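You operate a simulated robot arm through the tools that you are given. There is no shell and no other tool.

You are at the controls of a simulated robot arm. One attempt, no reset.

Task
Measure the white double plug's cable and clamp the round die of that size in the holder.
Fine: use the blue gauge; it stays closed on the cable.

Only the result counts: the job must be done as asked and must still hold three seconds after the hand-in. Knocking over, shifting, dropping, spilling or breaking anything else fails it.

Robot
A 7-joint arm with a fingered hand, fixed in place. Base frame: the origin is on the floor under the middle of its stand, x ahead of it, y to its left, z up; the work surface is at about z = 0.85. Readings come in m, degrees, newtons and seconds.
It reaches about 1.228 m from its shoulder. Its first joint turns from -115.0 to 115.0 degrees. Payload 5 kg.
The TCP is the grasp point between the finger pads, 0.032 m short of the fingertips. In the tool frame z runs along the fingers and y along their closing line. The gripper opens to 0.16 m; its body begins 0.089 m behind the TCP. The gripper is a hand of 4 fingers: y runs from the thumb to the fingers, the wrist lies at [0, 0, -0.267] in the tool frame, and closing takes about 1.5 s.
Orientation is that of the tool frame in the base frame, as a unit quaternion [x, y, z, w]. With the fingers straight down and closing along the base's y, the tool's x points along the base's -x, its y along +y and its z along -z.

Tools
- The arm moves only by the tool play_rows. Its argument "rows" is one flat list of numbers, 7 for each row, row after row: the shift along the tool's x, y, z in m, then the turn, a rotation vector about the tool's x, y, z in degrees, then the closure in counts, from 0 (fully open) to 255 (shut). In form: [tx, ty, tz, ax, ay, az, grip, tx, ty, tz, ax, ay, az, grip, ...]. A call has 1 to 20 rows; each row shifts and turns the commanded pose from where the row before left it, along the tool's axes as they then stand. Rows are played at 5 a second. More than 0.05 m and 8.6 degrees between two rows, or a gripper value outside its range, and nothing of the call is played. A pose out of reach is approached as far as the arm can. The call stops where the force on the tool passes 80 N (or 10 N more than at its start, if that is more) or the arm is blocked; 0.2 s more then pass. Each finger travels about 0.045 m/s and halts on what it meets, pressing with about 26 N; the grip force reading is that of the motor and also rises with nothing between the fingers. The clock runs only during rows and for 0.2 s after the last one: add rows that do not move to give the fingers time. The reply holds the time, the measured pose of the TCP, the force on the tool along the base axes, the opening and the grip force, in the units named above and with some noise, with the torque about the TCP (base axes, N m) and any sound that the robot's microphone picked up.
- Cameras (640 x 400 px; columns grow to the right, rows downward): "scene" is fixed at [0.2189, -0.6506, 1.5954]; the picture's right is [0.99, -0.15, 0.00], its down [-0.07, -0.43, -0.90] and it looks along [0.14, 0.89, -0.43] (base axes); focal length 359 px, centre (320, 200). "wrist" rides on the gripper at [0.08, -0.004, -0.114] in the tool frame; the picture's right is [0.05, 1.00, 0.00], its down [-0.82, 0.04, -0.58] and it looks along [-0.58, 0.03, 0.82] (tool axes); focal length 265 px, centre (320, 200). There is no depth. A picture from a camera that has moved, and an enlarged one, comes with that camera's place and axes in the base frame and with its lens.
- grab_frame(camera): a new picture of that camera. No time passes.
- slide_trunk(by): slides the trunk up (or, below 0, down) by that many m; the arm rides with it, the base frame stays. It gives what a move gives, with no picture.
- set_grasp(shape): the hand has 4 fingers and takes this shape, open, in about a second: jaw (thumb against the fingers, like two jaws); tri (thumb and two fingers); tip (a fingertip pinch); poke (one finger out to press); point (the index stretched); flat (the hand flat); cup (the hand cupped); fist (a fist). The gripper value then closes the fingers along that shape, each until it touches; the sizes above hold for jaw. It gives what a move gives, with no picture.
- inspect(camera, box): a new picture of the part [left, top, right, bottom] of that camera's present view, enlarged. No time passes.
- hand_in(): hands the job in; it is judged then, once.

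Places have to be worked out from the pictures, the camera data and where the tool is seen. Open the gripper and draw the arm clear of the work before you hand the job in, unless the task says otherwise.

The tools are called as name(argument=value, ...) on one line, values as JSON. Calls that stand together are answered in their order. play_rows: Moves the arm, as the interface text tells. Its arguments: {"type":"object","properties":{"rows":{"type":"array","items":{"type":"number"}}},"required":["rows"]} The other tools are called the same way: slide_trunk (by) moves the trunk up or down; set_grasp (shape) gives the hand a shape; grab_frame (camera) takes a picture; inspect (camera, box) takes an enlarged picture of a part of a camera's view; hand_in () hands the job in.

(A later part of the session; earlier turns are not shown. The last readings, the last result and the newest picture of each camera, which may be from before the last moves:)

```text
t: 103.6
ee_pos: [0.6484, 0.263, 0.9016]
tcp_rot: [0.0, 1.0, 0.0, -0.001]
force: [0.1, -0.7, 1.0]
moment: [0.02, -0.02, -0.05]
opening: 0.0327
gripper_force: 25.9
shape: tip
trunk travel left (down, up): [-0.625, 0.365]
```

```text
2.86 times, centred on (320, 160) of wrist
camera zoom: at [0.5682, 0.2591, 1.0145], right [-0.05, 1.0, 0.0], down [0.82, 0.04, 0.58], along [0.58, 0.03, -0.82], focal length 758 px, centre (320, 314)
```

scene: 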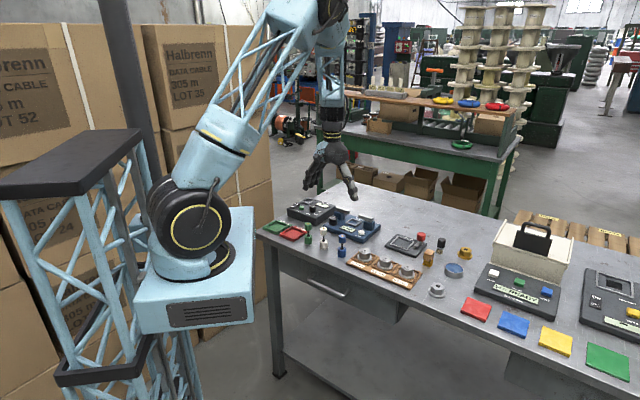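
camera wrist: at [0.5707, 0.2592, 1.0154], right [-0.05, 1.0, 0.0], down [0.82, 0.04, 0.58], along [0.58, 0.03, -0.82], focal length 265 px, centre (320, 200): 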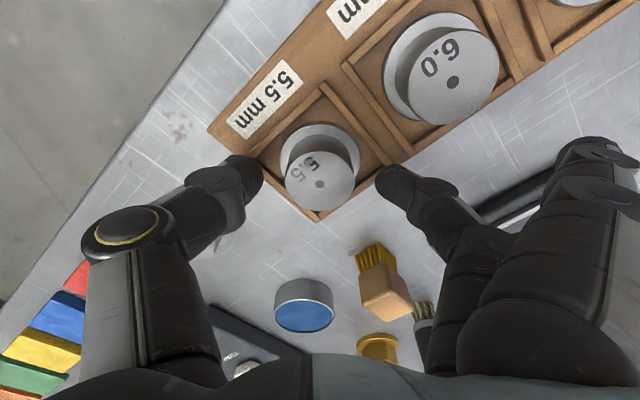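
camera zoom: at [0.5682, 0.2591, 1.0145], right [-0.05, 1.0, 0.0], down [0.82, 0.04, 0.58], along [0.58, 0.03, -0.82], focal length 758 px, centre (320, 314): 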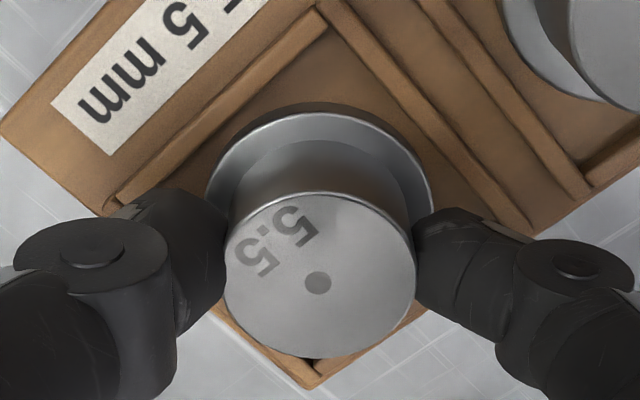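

Gripped at 25.9 N. I lift slowly and check that the die comes up level.

play_rows(rows=[0, 0, -0.005, 0, 0, 0, 207, 0, 0, -0.01, 0, 0, 0, 207, 0, 0, -0.015, 0, 0, 0, 207, 0, 0, -0.02, 0, 0, 0, 207, 0, 0, -0.02, 0, 0, 0, 207, 0, 0, -0.02, 0, 0, 0, 207, 0, 0, 0, 0, 0, 0, 207])

inspect(camera="scene", box=[370, 205, 466, 290])

grab_frame(camera="wrist")

```text
t: 105.2
ee_pos: [0.6494, 0.2632, 0.9917]
tcp_rot: [-0.001, 1.0, 0.0, 0.0]
force: [0.6, 0.7, -2.6]
moment: [-0.01, -0.01, -0.01]
opening: 0.0325
gripper_force: 25.9
shape: tip
trunk travel left (down, up): [-0.625, 0.365]
```

```text
4.71 times, centred on (418, 248) of scene
camera zoom: at [0.2189, -0.6506, 1.5954], right [0.99, -0.15, 0.0], down [-0.07, -0.43, -0.9], along [0.14, 0.89, -0.43], focal length 1688 px, centre (-141, -24)
```

zoom: 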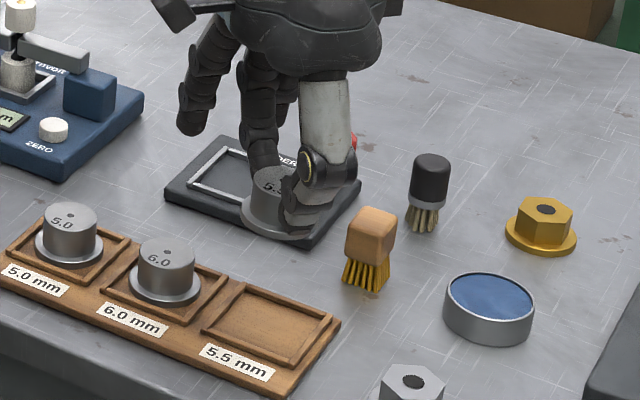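

```text
taken
camera wrist: at [0.5675, 0.2606, 1.1044], right [-0.05, 1.0, 0.0], down [0.82, 0.04, 0.58], along [0.58, 0.03, -0.82], focal length 265 px, centre (320, 200)
```

wrist: 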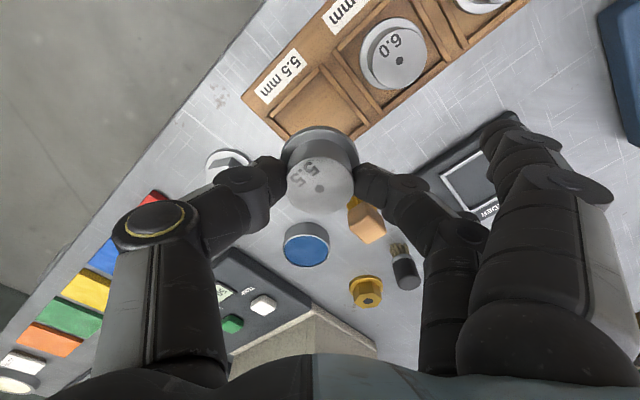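

The die came up level. I turn to azimuth 45° and carry it over the holder at height for a close look.

play_rows(rows=[0, 0, -0.02, 0, 0, 0, 207, 0, 0, 0, 0, 0, 7.5, 207, 0, 0, 0, 0, 0, 7.5, 207, 0, 0, 0, 0, 0, 7.5, 207, 0, 0, 0, 0, 0, 7.5, 207, 0, 0, 0, 0, 0, 7.5, 207, 0, 0, 0, 0, 0, 7.5, 207, 0.0223, 0.0402, 0, 0, 0, 0, 207, 0.0223, 0.0402, 0, 0, 0, 0, 207, 0.0223, 0.0402, 0, 0, 0, 0, 207, 0.0223, 0.0402, 0, 0, 0, 0, 207, 0, 0, 0, 0, 0, 0, 207])

grab_frame(camera="wrist")

inspect(camera="scene", box=[370, 190, 466, 265])

```text
t: 107.8
ee_pos: [0.6997, 0.4399, 1.0131]
tcp_rot: [0.382, 0.924, 0.0, 0.0]
force: [0.7, -0.4, -3.5]
moment: [0.03, -0.01, 0.01]
opening: 0.0327
gripper_force: 25.6
shape: tip
trunk travel left (down, up): [-0.625, 0.365]
```

```text
taken
camera wrist: at [0.6395, 0.4956, 1.126], right [0.67, 0.74, 0.0], down [0.61, -0.55, 0.58], along [0.43, -0.39, -0.82], focal length 265 px, centre (320, 200)
```

wrist: 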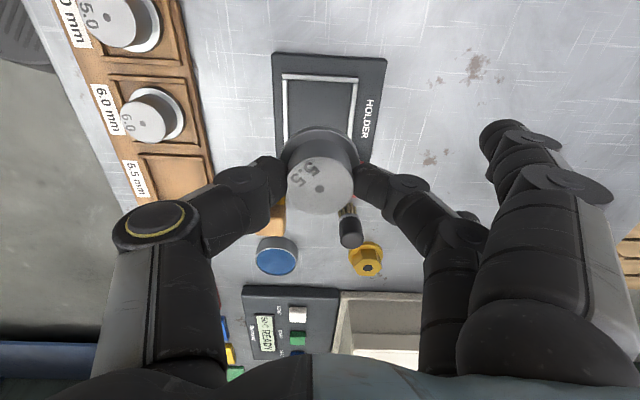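

```text
5.33 times, centred on (418, 228) of scene
camera zoom: at [0.2189, -0.6506, 1.5954], right [0.99, -0.15, 0.0], down [-0.07, -0.43, -0.9], along [0.14, 0.89, -0.43], focal length 1913 px, centre (-203, 53)
```

zoom: 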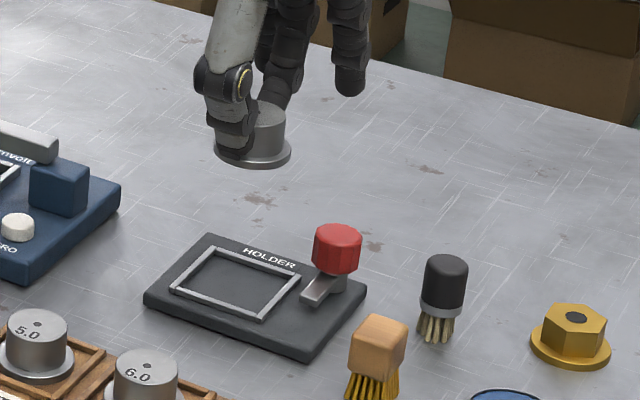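

The holder is beneath but the die hides part of its nest. I step back 35 mm along tool −x to see the whole nest frame.

play_rows(rows=[-0.035, 0, 0, 0, 0, 0, 207, 0, 0, 0, 0, 0, 0, 207, 0, 0, 0, 0, 0, 0, 207])

inspect(camera="wrist", box=[240, 20, 400, 150])

inspect(camera="scene", box=[390, 225, 450, 265])

```text
t: 108.6
ee_pos: [0.7254, 0.4137, 1.0113]
tcp_rot: [0.382, 0.924, 0.0, 0.0]
force: [0.1, -0.5, -2.7]
moment: [-0.02, 0.01, -0.01]
opening: 0.0327
gripper_force: 26.1
shape: tip
trunk travel left (down, up): [-0.625, 0.365]
```

```text
3.08 times, centred on (320, 85) of wrist
camera zoom: at [0.665, 0.4701, 1.1245], right [0.67, 0.74, 0.0], down [0.61, -0.55, 0.58], along [0.43, -0.39, -0.82], focal length 817 px, centre (320, 554)
```

zoom: 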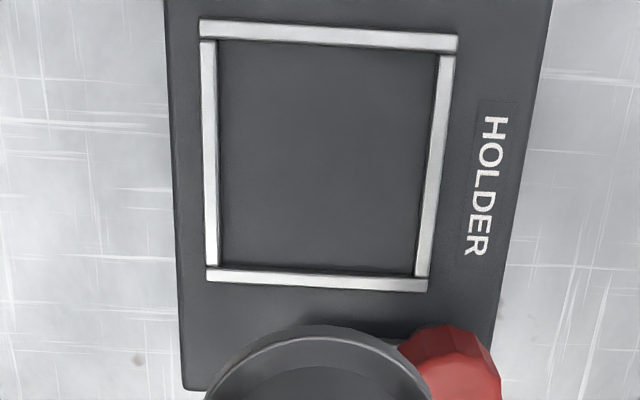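

```text
10.00 times, centred on (420, 245) of scene
camera zoom: at [0.2189, -0.6506, 1.5954], right [0.99, -0.15, 0.0], down [-0.07, -0.43, -0.9], along [0.14, 0.89, -0.43], focal length 3587 px, centre (-680, -250)
```

zoom: 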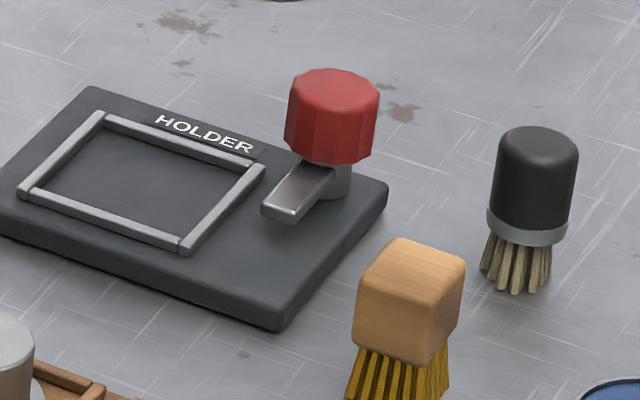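

The nest centre is at tool (+0.034, −0.001) from here, inner width about 60 mm against the 51 mm flange. I move back over it and lower the die to about 1.5 cm above the plate.

play_rows(rows=[0.0345, -0.0005, 0, 0, 0, 0, 207, 0, 0, 0, 0, 0, 0, 207, 0, 0, 0.02, 0, 0, 0, 207, 0, 0, 0.02, 0, 0, 0, 207, 0, 0, 0.02, 0, 0, 0, 207, 0, 0, 0.02, 0, 0, 0, 207, 0, 0, 0.006, 0, 0, 0, 207, 0, 0, 0, 0, 0, 0, 207])

inspect(camera="scene", box=[380, 215, 444, 265])

inspect(camera="wrist", box=[224, 60, 416, 260])

```text
t: 110.4
ee_pos: [0.6994, 0.4396, 0.9247]
tcp_rot: [0.381, 0.925, -0.001, 0.0]
force: [-0.1, -0.2, -2.0]
moment: [0.0, -0.03, -0.04]
opening: 0.0324
gripper_force: 26.0
shape: tip
trunk travel left (down, up): [-0.625, 0.365]
```

```text
8.00 times, centred on (412, 240) of scene
camera zoom: at [0.2189, -0.6506, 1.5954], right [0.99, -0.15, 0.0], down [-0.07, -0.43, -0.9], along [0.14, 0.89, -0.43], focal length 2870 px, centre (-416, -120)
```

zoom: 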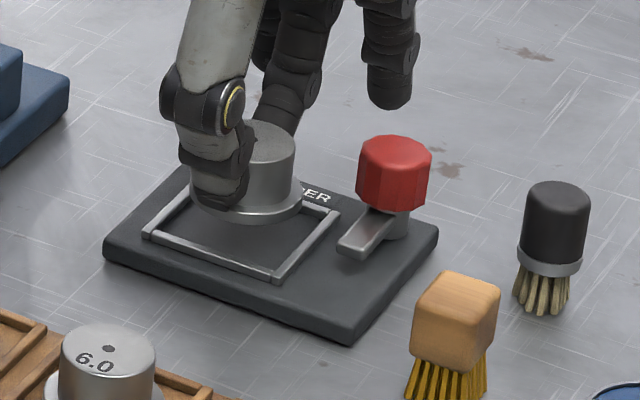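

```text
2.00 times, centred on (320, 160) of wrist
camera zoom: at [0.6387, 0.4945, 1.0375], right [0.67, 0.74, 0.0], down [0.61, -0.55, 0.58], along [0.43, -0.39, -0.82], focal length 531 px, centre (320, 280)
```

zoom: 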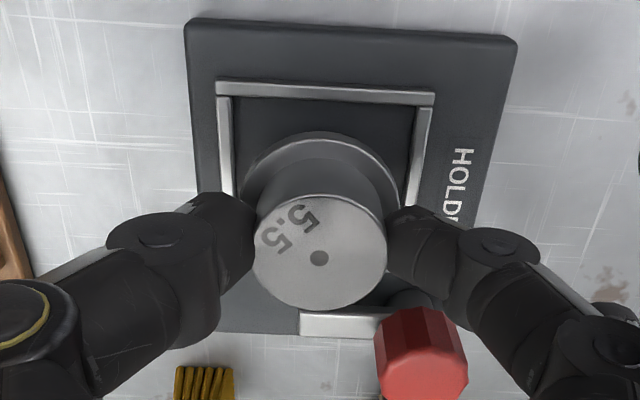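

Well centred. I continue down in small steps watching for contact.

play_rows(rows=[-0.0007, 0.0007, 0.006, 0, 0, 0, 207, 0, 0, 0.004, 0, 0, 0, 207, 0, 0, 0.002, 0, 0, 0, 207, 0, 0, 0, 0, 0, 0, 207])

play_rows(rows=[0, 0, 0.002, 0, 0, 0, 207, 0, 0, 0, 0, 0, 0, 207])

inspect(camera="scene", box=[380, 215, 444, 265])

```text
t: 111.4
ee_pos: [0.6996, 0.4383, 0.9122]
tcp_rot: [0.382, 0.924, -0.001, -0.001]
force: [-0.2, -0.2, -2.4]
moment: [0.01, -0.01, 0.0]
opening: 0.0324
gripper_force: 25.8
shape: tip
trunk travel left (down, up): [-0.625, 0.365]
```

```text
t: 112.0
ee_pos: [0.7009, 0.4394, 0.9093]
tcp_rot: [0.382, 0.924, -0.001, -0.001]
force: [-0.1, 0.3, -2.8]
moment: [-0.05, 0.0, 0.0]
opening: 0.0325
gripper_force: 26.2
shape: tip
trunk travel left (down, up): [-0.625, 0.365]
```

```text
8.00 times, centred on (412, 240) of scene
camera zoom: at [0.2189, -0.6506, 1.5954], right [0.99, -0.15, 0.0], down [-0.07, -0.43, -0.9], along [0.14, 0.89, -0.43], focal length 2870 px, centre (-416, -120)
```

zoom: 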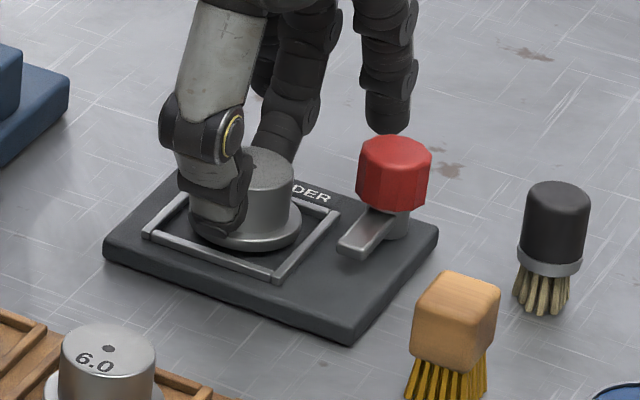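

Still free by a millimetre or two, so I continue in 1 mm steps.

play_rows(rows=[0, 0, 0.001, 0, 0, 0, 207, 0, 0, 0, 0, 0, 0, 207])

play_rows(rows=[0, 0, 0.001, 0, 0, 0, 207, 0, 0, 0, 0, 0, 0, 207])

play_rows(rows=[0, 0, 0.001, 0, 0, 0, 207, 0, 0, 0, 0, 0, 0, 207])

```text
t: 112.6
ee_pos: [0.7004, 0.4392, 0.9096]
tcp_rot: [0.383, 0.924, -0.001, 0.0]
force: [-0.5, 0.3, -2.7]
moment: [0.01, 0.02, -0.01]
opening: 0.0324
gripper_force: 26.3
shape: tip
trunk travel left (down, up): [-0.625, 0.365]
```

```text
t: 113.2
ee_pos: [0.7002, 0.4395, 0.9072]
tcp_rot: [0.382, 0.924, -0.001, -0.001]
force: [-0.4, 0.5, -2.5]
moment: [-0.02, 0.05, 0.04]
opening: 0.0327
gripper_force: 25.7
shape: tip
trunk travel left (down, up): [-0.625, 0.365]
```

```text
t: 113.8
ee_pos: [0.7009, 0.439, 0.9065]
tcp_rot: [0.381, 0.925, -0.001, 0.0]
force: [0.3, -0.6, -2.9]
moment: [0.0, -0.02, 0.0]
opening: 0.0325
gripper_force: 25.7
shape: tip
trunk travel left (down, up): [-0.625, 0.365]
```

Still no contact, so I go down another 3 mm in 1 mm steps.

play_rows(rows=[0, 0, 0.001, 0, 0, 0, 207, 0, 0, 0, 0, 0, 0, 207])

play_rows(rows=[0, 0, 0.001, 0, 0, 0, 207, 0, 0, 0, 0, 0, 0, 207])

inspect(camera="scene", box=[380, 215, 444, 265])

```text
t: 114.4
ee_pos: [0.6995, 0.4389, 0.9074]
tcp_rot: [0.382, 0.924, 0.0, 0.0]
force: [0.7, 0.6, -3.0]
moment: [-0.02, -0.02, 0.04]
opening: 0.0324
gripper_force: 26.4
shape: tip
trunk travel left (down, up): [-0.625, 0.365]
```

```text
t: 115.0
ee_pos: [0.7005, 0.4392, 0.9054]
tcp_rot: [0.382, 0.924, 0.0, 0.0]
force: [-0.4, 0.3, -2.5]
moment: [0.01, 0.03, -0.01]
opening: 0.0323
gripper_force: 25.9
shape: tip
trunk travel left (down, up): [-0.625, 0.365]
```

```text
8.00 times, centred on (412, 240) of scene
camera zoom: at [0.2189, -0.6506, 1.5954], right [0.99, -0.15, 0.0], down [-0.07, -0.43, -0.9], along [0.14, 0.89, -0.43], focal length 2870 px, centre (-416, -120)
```

zoom: 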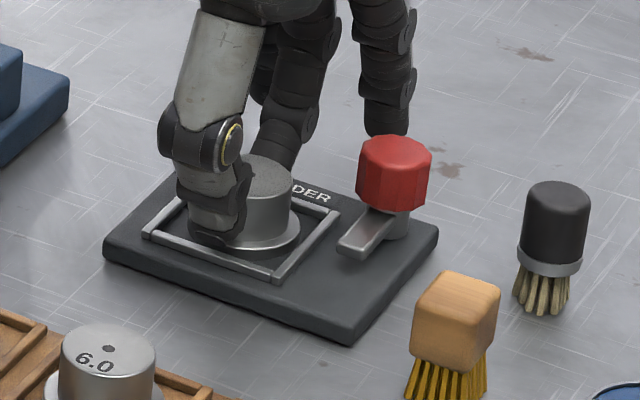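

Nearly down, but the die's weight is still carried. I continue in 1 mm steps.

play_rows(rows=[0, 0, 0.001, 0, 0, 0, 207, 0, 0, 0, 0, 0, 0, 207])

play_rows(rows=[0, 0, 0.001, 0, 0, 0, 207, 0, 0, 0, 0, 0, 0, 207])

play_rows(rows=[0, 0, 0.001, 0, 0, 0, 207, 0, 0, 0, 0, 0, 0, 207])

```text
t: 115.6
ee_pos: [0.6997, 0.4391, 0.905]
tcp_rot: [0.382, 0.924, 0.0, 0.0]
force: [1.2, 1.2, 2.5]
moment: [0.04, -0.05, -0.01]
opening: 0.0327
gripper_force: 25.7
shape: tip
trunk travel left (down, up): [-0.625, 0.365]
```

```text
t: 116.2
ee_pos: [0.7, 0.4389, 0.9043]
tcp_rot: [0.381, 0.925, 0.0, -0.001]
force: [1.7, 1.3, 11.4]
moment: [0.08, -0.07, 0.02]
opening: 0.033
gripper_force: 26.2
shape: tip
trunk travel left (down, up): [-0.625, 0.365]
```

```text
t: 116.8
ee_pos: [0.6978, 0.4386, 0.9038]
tcp_rot: [0.382, 0.924, 0.001, 0.001]
force: [2.8, 1.8, 18.5]
moment: [0.06, -0.11, 0.0]
opening: 0.0334
gripper_force: 25.7
shape: tip
trunk travel left (down, up): [-0.625, 0.365]
```

The die is on the holder floor, +18 N and a little over-pressed. I ease up 2 mm and release slowly.

play_rows(rows=[0, 0, -0.002, 0, 0, 0, 207, 0, 0, 0, 0, 0, 0, 205, 0, 0, 0, 0, 0, 0, 202, 0, 0, 0, 0, 0, 0, 198, 0, 0, 0, 0, 0, 0, 193, 0, 0, 0, 0, 0, 0, 186, 0, 0, 0, 0, 0, 0, 175, 0, 0, 0, 0, 0, 0, 160, 0, 0, 0, 0, 0, 0, 150, 0, 0, 0, 0, 0, 0, 150])

inspect(camera="scene", box=[380, 215, 444, 265])

inspect(camera="wrist", box=[224, 60, 416, 260])

```text
t: 119.0
ee_pos: [0.6992, 0.4393, 0.9067]
tcp_rot: [0.382, 0.924, 0.0, -0.001]
force: [0.0, -0.8, -1.3]
moment: [0.0, 0.0, 0.01]
opening: 0.0651
gripper_force: 0.1
shape: tip
trunk travel left (down, up): [-0.625, 0.365]
```

```text
8.00 times, centred on (412, 240) of scene
camera zoom: at [0.2189, -0.6506, 1.5954], right [0.99, -0.15, 0.0], down [-0.07, -0.43, -0.9], along [0.14, 0.89, -0.43], focal length 2870 px, centre (-416, -120)
```

zoom: 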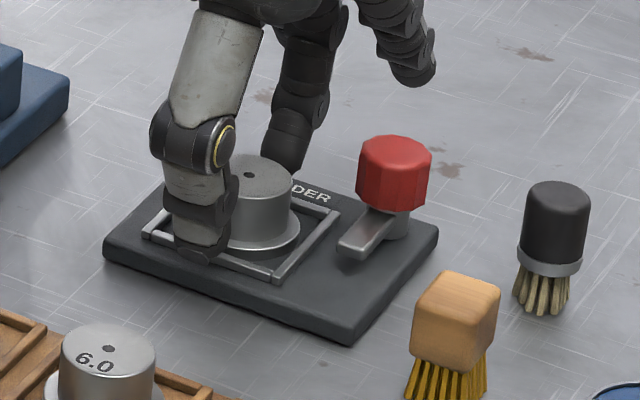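

```text
2.00 times, centred on (320, 160) of wrist
camera zoom: at [0.6389, 0.4939, 1.0177], right [0.67, 0.74, 0.0], down [0.61, -0.55, 0.58], along [0.43, -0.39, -0.82], focal length 531 px, centre (320, 280)
```

zoom: 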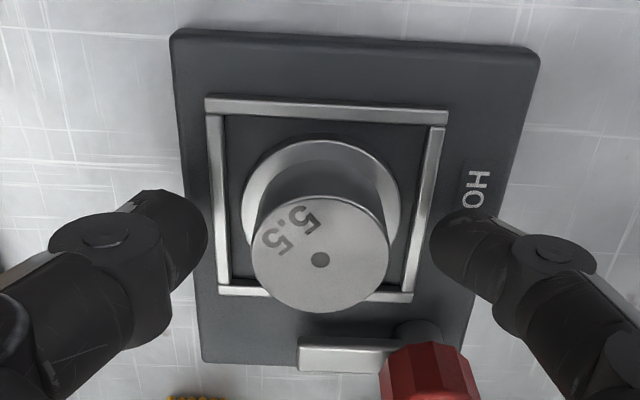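

The die sits centrally in the holder nest. I rise straight up and shift over toward the red clamp knob, turned to azimuth 90°, to measure it.

play_rows(rows=[0, 0, -0.015, 0, 0, 0, 150, 0, 0, -0.025, 0, 0, 0, 150, 0, 0, -0.03, 0, 0, 0, 150, 0, 0, -0.03, 0, 0, 0, 150, 0, 0, 0, 0, 0, -7.5, 150, 0, 0, 0, 0, 0, -7.5, 150, 0, 0, 0, 0, 0, -7.5, 150, 0, 0, 0, 0, 0, -7.5, 150, 0, 0, 0, 0, 0, -7.5, 150, 0, 0, 0, 0, 0, -7.5, 150, -0.0325, -0.005, 0, 0, 0, 0, 150, -0.0325, -0.005, 0, 0, 0, 0, 150, 0, 0, 0, 0, 0, 0, 150])

grab_frame(camera="wrist")

inspect(camera="scene", box=[380, 215, 444, 265])

```text
t: 121.8
ee_pos: [0.7651, 0.4312, 1.0043]
tcp_rot: [-0.001, 1.0, 0.0, 0.001]
force: [-0.1, 0.0, -0.6]
moment: [0.03, 0.02, 0.01]
opening: 0.0654
gripper_force: 0.0
shape: tip
trunk travel left (down, up): [-0.625, 0.365]
```

```text
taken
camera wrist: at [0.6834, 0.4285, 1.1171], right [-0.05, 1.0, 0.0], down [0.82, 0.04, 0.58], along [0.58, 0.03, -0.82], focal length 265 px, centre (320, 200)
```

wrist: 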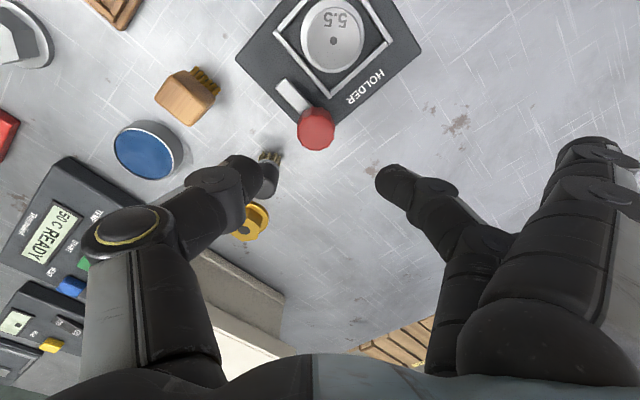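

```text
8.00 times, centred on (412, 240) of scene
camera zoom: at [0.2189, -0.6506, 1.5954], right [0.99, -0.15, 0.0], down [-0.07, -0.43, -0.9], along [0.14, 0.89, -0.43], focal length 2870 px, centre (-416, -120)
```

zoom: 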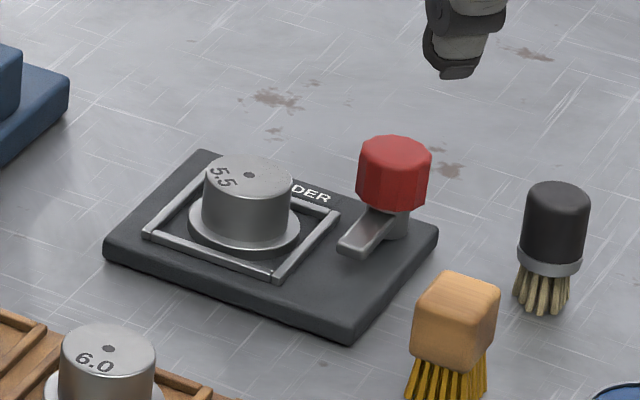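

inspect(camera="wrist", box=[220, 40, 412, 190])

inspect(camera="scene", box=[408, 220, 448, 250])

```text
2.67 times, centred on (316, 115) of wrist
camera zoom: at [0.6834, 0.4285, 1.1171], right [-0.05, 1.0, 0.0], down [0.82, 0.04, 0.58], along [0.58, 0.03, -0.82], focal length 708 px, centre (331, 427)
```

zoom: 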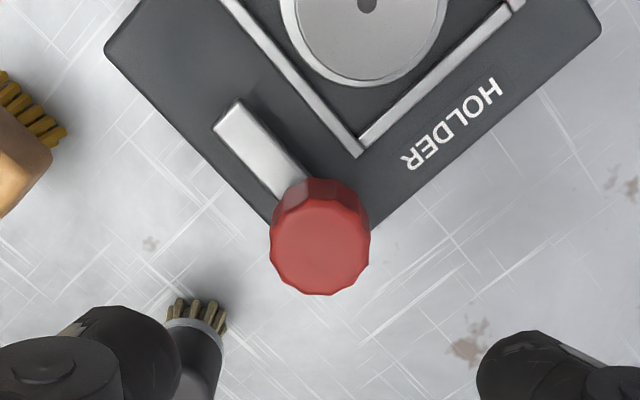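

```text
13.33 times, centred on (428, 235) of scene
camera zoom: at [0.2189, -0.6506, 1.5954], right [0.99, -0.15, 0.0], down [-0.07, -0.43, -0.9], along [0.14, 0.89, -0.43], focal length 4783 px, centre (-1120, -267)
```

zoom: 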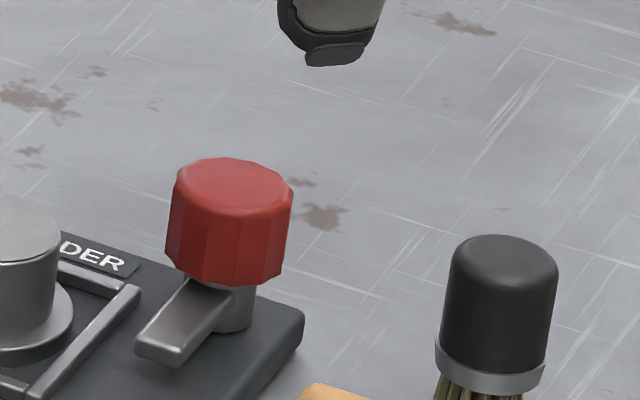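

The red knob's axis is about (0.765, 0.429) with its top at z≈0.905, its bottom ≈0.879 and Ø≈32–35 mm. I centre on it, narrow to about 50 mm and lower to just above it.

play_rows(rows=[-0.001, -0.0034, 0, 0, 0, 0, 175, 0, 0, 0.02, 0, 0, 0, 175, 0, 0, 0.02, 0, 0, 0, 175, 0, 0, 0.012, 0, 0, 0, 175, 0, 0, 0, 0, 0, 0, 175])

inspect(camera="wrist", box=[220, 70, 412, 220])

inspect(camera="scene", box=[395, 205, 459, 255])

```text
t: 123.0
ee_pos: [0.7655, 0.4273, 0.9518]
tcp_rot: [-0.001, 1.0, 0.0, 0.0]
force: [-0.7, -0.3, 0.0]
moment: [-0.03, 0.02, -0.01]
opening: 0.0506
gripper_force: 0.1
shape: tip
trunk travel left (down, up): [-0.625, 0.365]
```

```text
2.67 times, centred on (316, 145) of wrist
camera zoom: at [0.6846, 0.4239, 1.0655], right [-0.05, 1.0, 0.0], down [0.82, 0.04, 0.58], along [0.58, 0.03, -0.82], focal length 708 px, centre (331, 347)
```

zoom: 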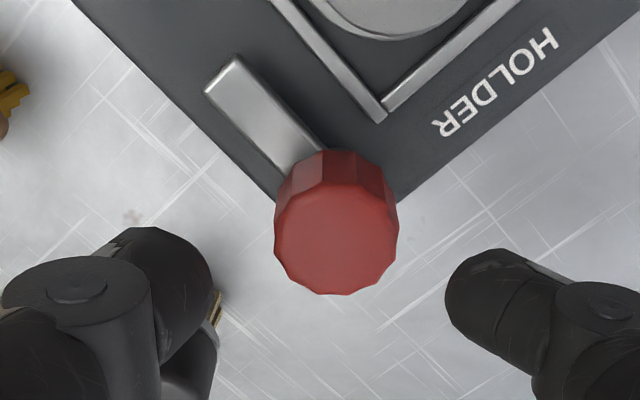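

```text
8.00 times, centred on (427, 230) of scene
camera zoom: at [0.2189, -0.6506, 1.5954], right [0.99, -0.15, 0.0], down [-0.07, -0.43, -0.9], along [0.14, 0.89, -0.43], focal length 2870 px, centre (-536, -40)
```

zoom: 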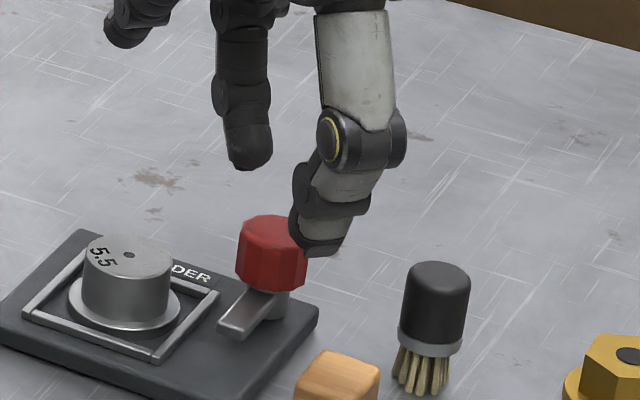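

Centred within about 1 mm. I lower to TCP z≈0.917 and close gently on the red knob.

play_rows(rows=[-0.0005, 0.001, 0.012, 0, 0, 0, 175, 0, 0, 0.012, 0, 0, 0, 175, 0, 0, 0.011, 0, 0, 0, 175, 0, 0, 0, 0, 0, 0, 175, 0, 0, 0, 0, 0, 0, 190, 0, 0, 0, 0, 0, 0, 200, 0, 0, 0, 0, 0, 0, 206, 0, 0, 0, 0, 0, 0, 209, 0, 0, 0, 0, 0, 0, 209, 0, 0, 0, 0, 0, 0, 209])

inspect(camera="wrist", box=[220, 100, 412, 250])

inspect(camera="scene", box=[395, 205, 459, 255])

```text
t: 125.2
ee_pos: [0.7661, 0.4274, 0.9195]
tcp_rot: [0.0, 1.0, 0.0, 0.0]
force: [0.3, 0.9, -1.0]
moment: [0.0, -0.01, -0.01]
opening: 0.0299
gripper_force: 0.0
shape: tip
trunk travel left (down, up): [-0.625, 0.365]
```

```text
2.67 times, centred on (316, 175) of wrist
camera zoom: at [0.6855, 0.4242, 1.0309], right [-0.05, 1.0, 0.0], down [0.82, 0.04, 0.58], along [0.58, 0.03, -0.82], focal length 708 px, centre (331, 267)
```

zoom: 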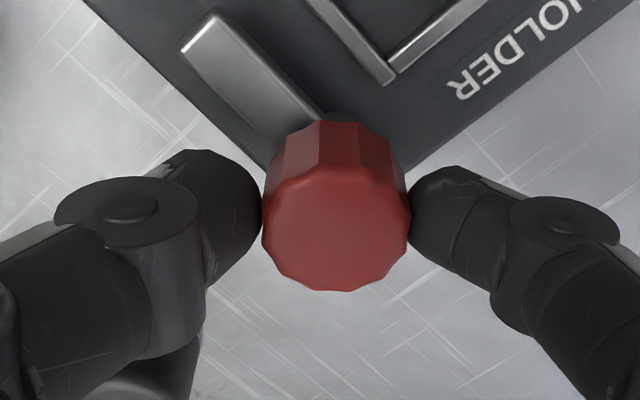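

```text
8.00 times, centred on (427, 230) of scene
camera zoom: at [0.2189, -0.6506, 1.5954], right [0.99, -0.15, 0.0], down [-0.07, -0.43, -0.9], along [0.14, 0.89, -0.43], focal length 2870 px, centre (-536, -40)
```

zoom: 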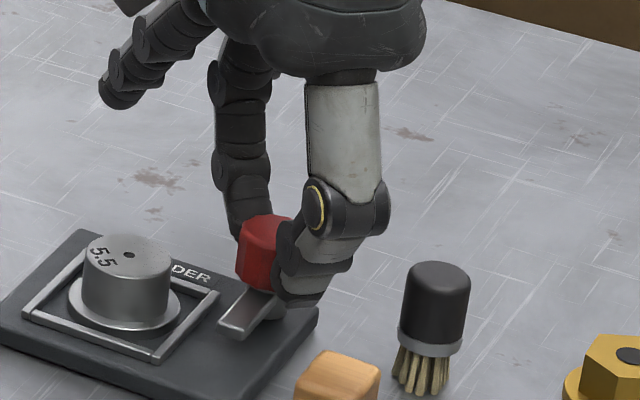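

Just touching. I squeeze a bit more and then start turning clockwise in 5° steps.

play_rows(rows=[0, 0, 0, 0, 0, 0, 213, 0, 0, 0, 0, 0, 0, 217, 0, 0, 0, 0, 0, 0, 217, 0, 0, 0, 0, 0, 0, 217, 0, 0, 0, 0, 0, 5, 217, 0, 0, 0, 0, 0, 5, 217, 0, 0, 0, 0, 0, 5, 217, 0, 0, 0, 0, 0, 0, 217])

inspect(camera="wrist", box=[180, 40, 436, 240])

inspect(camera="scene", box=[380, 210, 444, 260])

```text
t: 127.0
ee_pos: [0.7652, 0.426, 0.9164]
tcp_rot: [0.13, 0.992, -0.001, 0.0]
force: [2.8, 2.7, -2.4]
moment: [0.13, -0.04, 0.0]
opening: 0.0248
gripper_force: 26.0
shape: tip
trunk travel left (down, up): [-0.625, 0.365]
```

```text
2.00 times, centred on (308, 140) of wrist
camera zoom: at [0.6867, 0.4449, 1.0306], right [0.21, 0.98, 0.0], down [0.8, -0.17, 0.58], along [0.56, -0.12, -0.82], focal length 531 px, centre (344, 320)
```

zoom: 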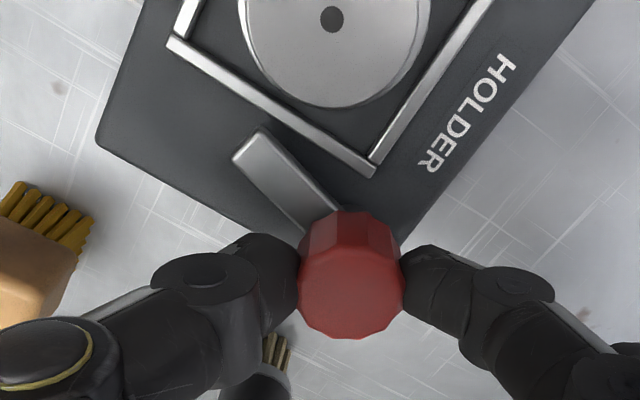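

```text
8.00 times, centred on (412, 235) of scene
camera zoom: at [0.2189, -0.6506, 1.5954], right [0.99, -0.15, 0.0], down [-0.07, -0.43, -0.9], along [0.14, 0.89, -0.43], focal length 2870 px, centre (-416, -80)
```

zoom: 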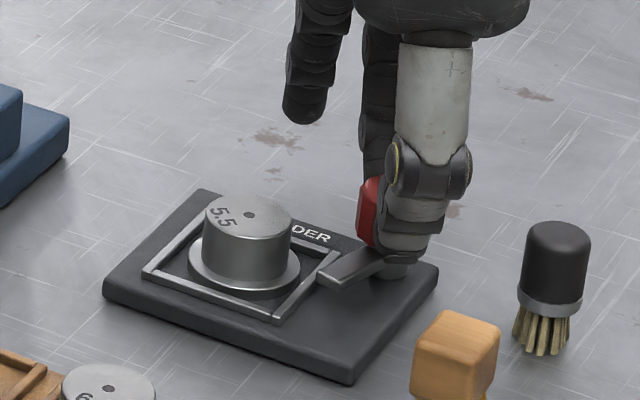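

The lever swings toward the die and passes above the rim. I continue 15° more.

play_rows(rows=[0, 0, 0, 0, 0, 5, 217, 0, 0, 0, 0, 0, 5, 217, 0, 0, 0, 0, 0, 5, 217, 0, 0, 0, 0, 0, 0, 217])

inspect(camera="wrist", box=[180, 40, 436, 240])

inspect(camera="scene", box=[380, 210, 444, 260])

```text
t: 128.0
ee_pos: [0.7657, 0.4272, 0.9175]
tcp_rot: [0.258, 0.966, -0.001, 0.0]
force: [0.0, 4.4, -1.2]
moment: [0.15, -0.08, 0.03]
opening: 0.0246
gripper_force: 25.6
shape: tip
trunk travel left (down, up): [-0.625, 0.365]
```

```text
2.00 times, centred on (308, 140) of wrist
camera zoom: at [0.6935, 0.4649, 1.0305], right [0.45, 0.89, 0.0], down [0.73, -0.37, 0.58], along [0.51, -0.26, -0.82], focal length 531 px, centre (344, 320)
```

zoom: 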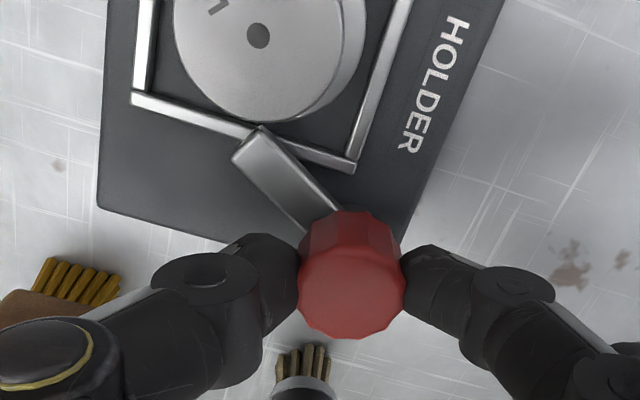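

```text
8.00 times, centred on (412, 235) of scene
camera zoom: at [0.2189, -0.6506, 1.5954], right [0.99, -0.15, 0.0], down [-0.07, -0.43, -0.9], along [0.14, 0.89, -0.43], focal length 2870 px, centre (-416, -80)
```

zoom: 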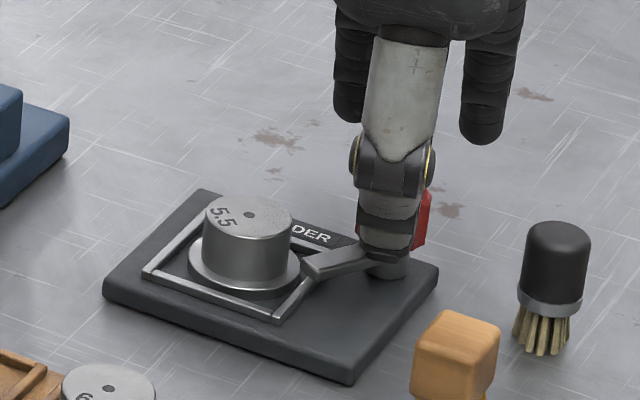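

Thirty degrees turned and the lever tip is crossing the rim toward the flange. I continue another 15°.

play_rows(rows=[0, 0, 0, 0, 0, 5, 217, 0, 0, 0, 0, 0, 5, 217, 0, 0, 0, 0, 0, 5, 217, 0, 0, 0, 0, 0, 0, 217])

inspect(camera="wrist", box=[180, 40, 436, 240])

inspect(camera="scene", box=[380, 210, 444, 260])

```text
t: 129.0
ee_pos: [0.7667, 0.4264, 0.9167]
tcp_rot: [0.382, 0.924, -0.001, -0.001]
force: [-2.2, 2.2, 1.0]
moment: [0.1, 0.04, 0.64]
opening: 0.0247
gripper_force: 25.8
shape: tip
trunk travel left (down, up): [-0.625, 0.365]
```

```text
2.00 times, centred on (308, 140) of wrist
camera zoom: at [0.7053, 0.4825, 1.0304], right [0.67, 0.74, 0.0], down [0.61, -0.55, 0.58], along [0.43, -0.39, -0.82], focal length 531 px, centre (344, 320)
```

zoom: 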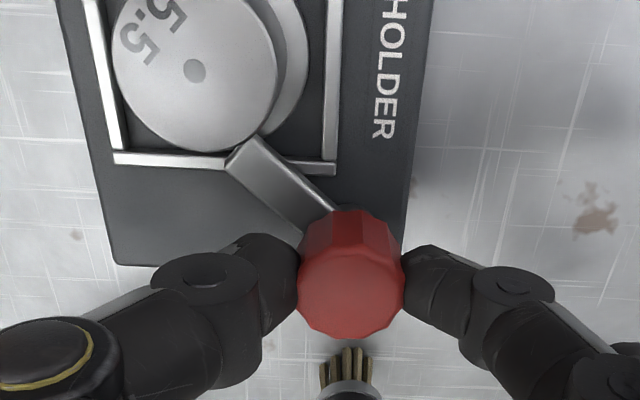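

```text
8.00 times, centred on (412, 235) of scene
camera zoom: at [0.2189, -0.6506, 1.5954], right [0.99, -0.15, 0.0], down [-0.07, -0.43, -0.9], along [0.14, 0.89, -0.43], focal length 2870 px, centre (-416, -80)
```

zoom: 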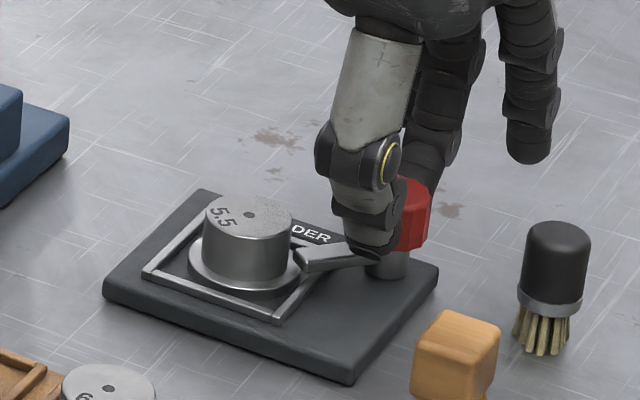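

There is now a 0.64 N·m resisting torque: the lever has met something. I zoom in on the lever tip and the flange.

inspect(camera="scene", box=[402, 228, 434, 250])

inspect(camera="wrist", box=[236, 60, 348, 160])

```text
16.00 times, centred on (418, 239) of scene
camera zoom: at [0.2189, -0.6506, 1.5954], right [0.99, -0.15, 0.0], down [-0.07, -0.43, -0.9], along [0.14, 0.89, -0.43], focal length 5739 px, centre (-1248, -424)
```

zoom: 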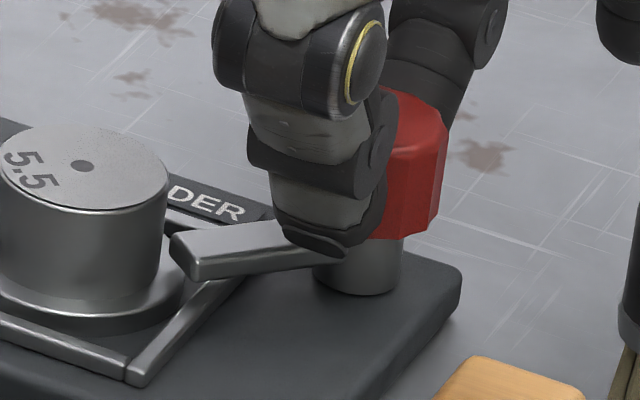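

```text
4.00 times, centred on (292, 110) of wrist
camera zoom: at [0.7053, 0.4825, 1.0304], right [0.67, 0.74, 0.0], down [0.61, -0.55, 0.58], along [0.43, -0.39, -0.82], focal length 1062 px, centre (432, 560)
```

zoom: 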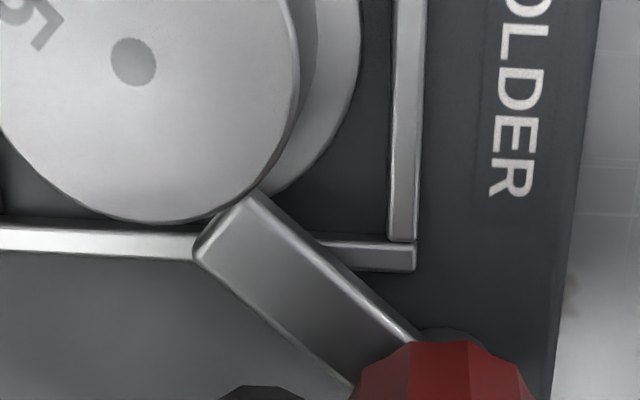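

The lever tip now overlaps the flange by roughly 3 mm. I turn 5° more to see whether it is a hard stop.

play_rows(rows=[0, 0, 0, 0, 0, 3, 217, 0, 0, 0, 0, 0, 2, 217, 0, 0, 0, 0, 0, 0, 217])

inspect(camera="wrist", box=[236, 60, 348, 160])

inspect(camera="scene", box=[394, 222, 434, 250])

```text
t: 129.8
ee_pos: [0.7662, 0.4263, 0.9161]
tcp_rot: [0.423, 0.906, 0.001, 0.0]
force: [1.6, 0.5, 0.9]
moment: [0.06, -0.05, 0.46]
opening: 0.0248
gripper_force: 26.5
shape: tip
trunk travel left (down, up): [-0.625, 0.365]
```

```text
4.00 times, centred on (292, 110) of wrist
camera zoom: at [0.7111, 0.4865, 1.0304], right [0.73, 0.68, 0.0], down [0.56, -0.6, 0.58], along [0.39, -0.42, -0.82], focal length 1062 px, centre (432, 560)
```

zoom: 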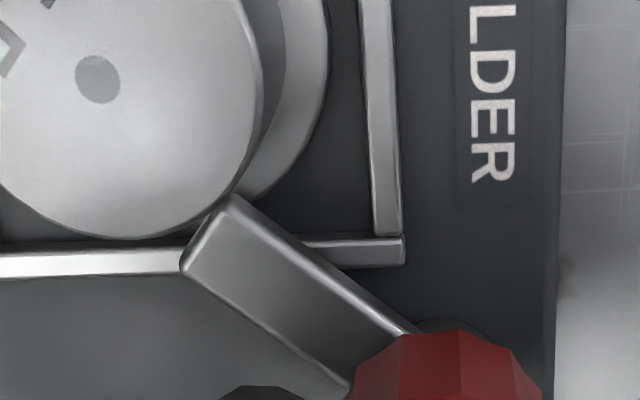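

```text
14.29 times, centred on (414, 236) of scene
camera zoom: at [0.2189, -0.6506, 1.5954], right [0.99, -0.15, 0.0], down [-0.07, -0.43, -0.9], along [0.14, 0.89, -0.43], focal length 5124 px, centre (-1023, -314)
```

zoom: 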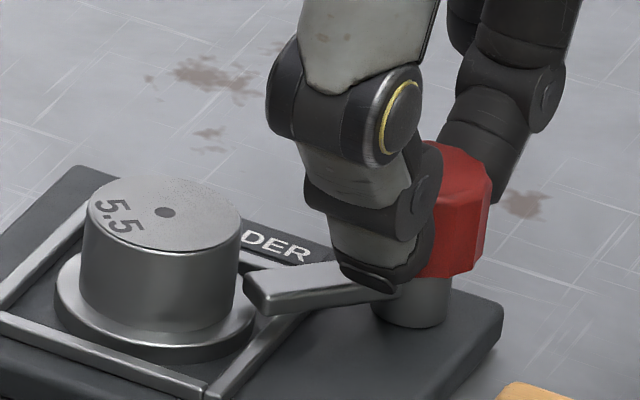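

The lever has stopped at about 43–45° and the hand now slips slightly, so it is against a stop. I release gently and rise to get an unobstructed view of the clamp.

play_rows(rows=[0, 0, 0, 0, 0, -3, 217, 0, 0, 0, 0, 0, 0, 213, 0, 0, 0, 0, 0, 0, 209, 0, 0, 0, 0, 0, 0, 203, 0, 0, 0, 0, 0, 0, 195, 0, 0, 0, 0, 0, 0, 180, 0, 0, -0.015, 0, 0, 0, 175, 0, 0, -0.025, 0, 0, 0, 165, 0, 0, -0.03, 0, 0, 0, 150, 0, 0, -0.03, 0, 0, 0, 150, 0, 0, 0, 0, 0, 0, 150])

grab_frame(camera="wrist")

inspect(camera="scene", box=[390, 218, 438, 254])

```text
t: 132.2
ee_pos: [0.7648, 0.4273, 1.0192]
tcp_rot: [0.397, 0.918, -0.001, -0.001]
force: [0.2, 0.6, -0.6]
moment: [0.02, 0.01, -0.03]
opening: 0.0652
gripper_force: 0.0
shape: tip
trunk travel left (down, up): [-0.625, 0.365]
```

```text
taken
camera wrist: at [0.7062, 0.4848, 1.1318], right [0.69, 0.72, 0.0], down [0.59, -0.57, 0.58], along [0.41, -0.4, -0.82], focal length 265 px, centre (320, 200)
```

wrist: 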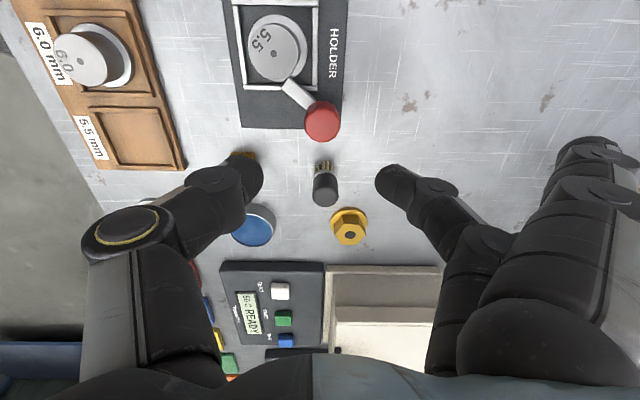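

```text
11.11 times, centred on (414, 236) of scene
camera zoom: at [0.2189, -0.6506, 1.5954], right [0.99, -0.15, 0.0], down [-0.07, -0.43, -0.9], along [0.14, 0.89, -0.43], focal length 3986 px, centre (-724, -200)
```

zoom: 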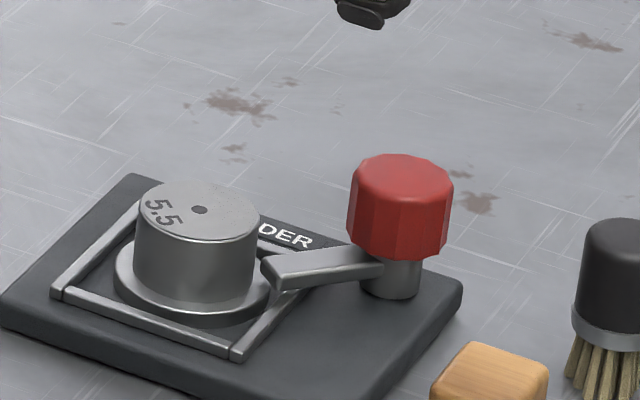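

The knob held when released. I look closely at the lever tip over the flange from both cameras.

inspect(camera="scene", box=[404, 234, 428, 249])

inspect(camera="wrist", box=[224, 0, 352, 140])

```text
16.00 times, centred on (416, 242) of scene
camera zoom: at [0.2189, -0.6506, 1.5954], right [0.99, -0.15, 0.0], down [-0.07, -0.43, -0.9], along [0.14, 0.89, -0.43], focal length 5739 px, centre (-1216, -464)
```

zoom: 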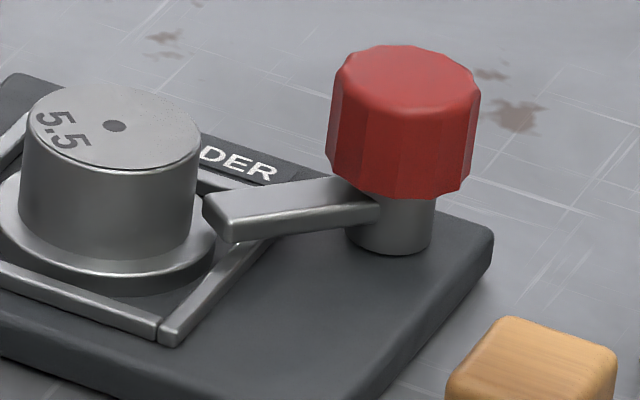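

```text
2.86 times, centred on (288, 70) of wrist
camera zoom: at [0.7062, 0.4848, 1.1318], right [0.69, 0.72, 0.0], down [0.59, -0.57, 0.58], along [0.41, -0.4, -0.82], focal length 758 px, centre (411, 571)
```

zoom: 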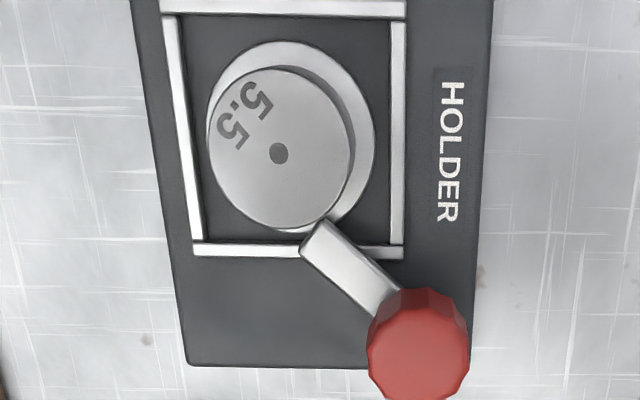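

The lever lies over the flange by roughly 4 mm, but I backed it off about 3° while releasing. I regrip the knob and turn it firmly up to its stop again, this time releasing without backing off.

play_rows(rows=[0, 0, 0, 0, 0, -8.5, 165, 0, 0, 0, 0, 0, -8.5, 175, 0, 0, 0.03, 0, 0, 0, 175, 0, 0, 0.03, 0, 0, 0, 175, 0, 0, 0.025, 0, 0, 0, 175, 0, 0, 0.017, 0, 0, 0, 175, 0, 0, 0, 0, 0, 0, 175, 0, 0, 0, 0, 0, 0, 190, 0, 0, 0, 0, 0, 0, 203, 0, 0, 0, 0, 0, 0, 210, 0, 0, 0, 0, 0, 0, 217, 0, 0, 0, 0, 0, 0, 217, 0, 0, 0, 0, 0, 0, 217])

inspect(camera="wrist", box=[180, 40, 436, 240])

```text
t: 135.0
ee_pos: [0.7665, 0.4261, 0.917]
tcp_rot: [0.258, 0.966, -0.001, 0.0]
force: [1.4, 1.4, -2.2]
moment: [0.04, -0.04, 0.01]
opening: 0.0247
gripper_force: 26.0
shape: tip
trunk travel left (down, up): [-0.625, 0.365]
```

```text
2.00 times, centred on (308, 140) of wrist
camera zoom: at [0.694, 0.4641, 1.0286], right [0.45, 0.89, 0.0], down [0.73, -0.37, 0.58], along [0.51, -0.26, -0.82], focal length 531 px, centre (344, 320)
```

zoom: 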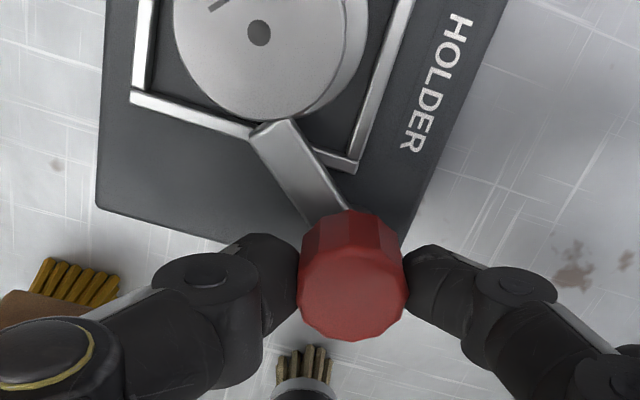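

Regripped at zero torque. I turn clockwise 4° and read the moment.

play_rows(rows=[0, 0, 0, 0, 0, 2, 217, 0, 0, 0, 0, 0, 2, 217, 0, 0, 0, 0, 0, 0, 217])

play_rows(rows=[0, 0, 0, 0, 0, 2, 217, 0, 0, 0, 0, 0, 2, 217, 0, 0, 0, 0, 0, 0, 217])

inspect(camera="wrist", box=[180, 40, 436, 240])

```text
t: 135.8
ee_pos: [0.7661, 0.427, 0.9156]
tcp_rot: [0.291, 0.957, 0.0, 0.0]
force: [2.6, 0.0, -0.9]
moment: [0.08, -0.05, 0.31]
opening: 0.025
gripper_force: 26.1
shape: tip
trunk travel left (down, up): [-0.625, 0.365]
```

```text
t: 136.6
ee_pos: [0.7663, 0.4252, 0.9153]
tcp_rot: [0.325, 0.946, -0.001, -0.001]
force: [0.3, 1.6, 0.2]
moment: [0.08, 0.02, 0.5]
opening: 0.0247
gripper_force: 26.0
shape: tip
trunk travel left (down, up): [-0.625, 0.365]
```

```text
2.00 times, centred on (308, 140) of wrist
camera zoom: at [0.6991, 0.474, 1.0285], right [0.57, 0.82, 0.0], down [0.67, -0.47, 0.58], along [0.47, -0.33, -0.82], focal length 531 px, centre (344, 320)
```

zoom: 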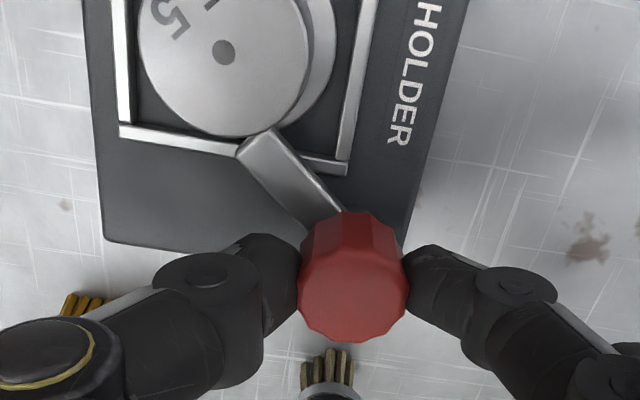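

The torque rises at once (0.31 to 0.5 N·m) with no further lever motion, so this is the end stop. I zoom in on the tip while it is pressed.

inspect(camera="wrist", box=[240, 50, 360, 150])

inspect(camera="scene", box=[402, 232, 426, 250])

```text
4.00 times, centred on (300, 100) of wrist
camera zoom: at [0.6991, 0.474, 1.0285], right [0.57, 0.82, 0.0], down [0.67, -0.47, 0.58], along [0.47, -0.33, -0.82], focal length 1062 px, centre (400, 600)
```

zoom: 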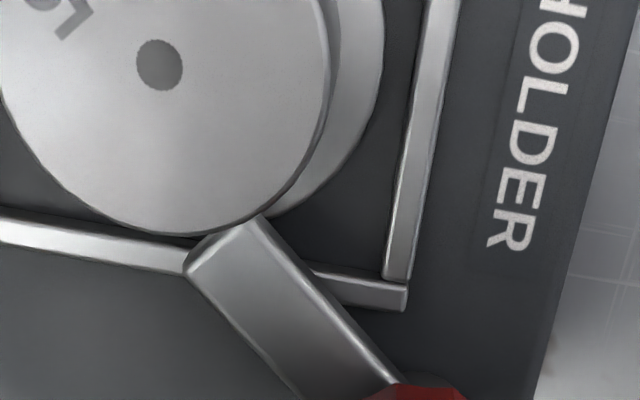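

```text
16.00 times, centred on (414, 241) of scene
camera zoom: at [0.2189, -0.6506, 1.5954], right [0.99, -0.15, 0.0], down [-0.07, -0.43, -0.9], along [0.14, 0.89, -0.43], focal length 5739 px, centre (-1184, -456)
```

zoom: 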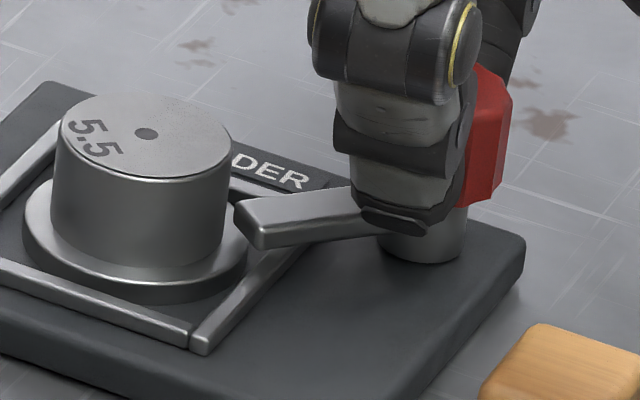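

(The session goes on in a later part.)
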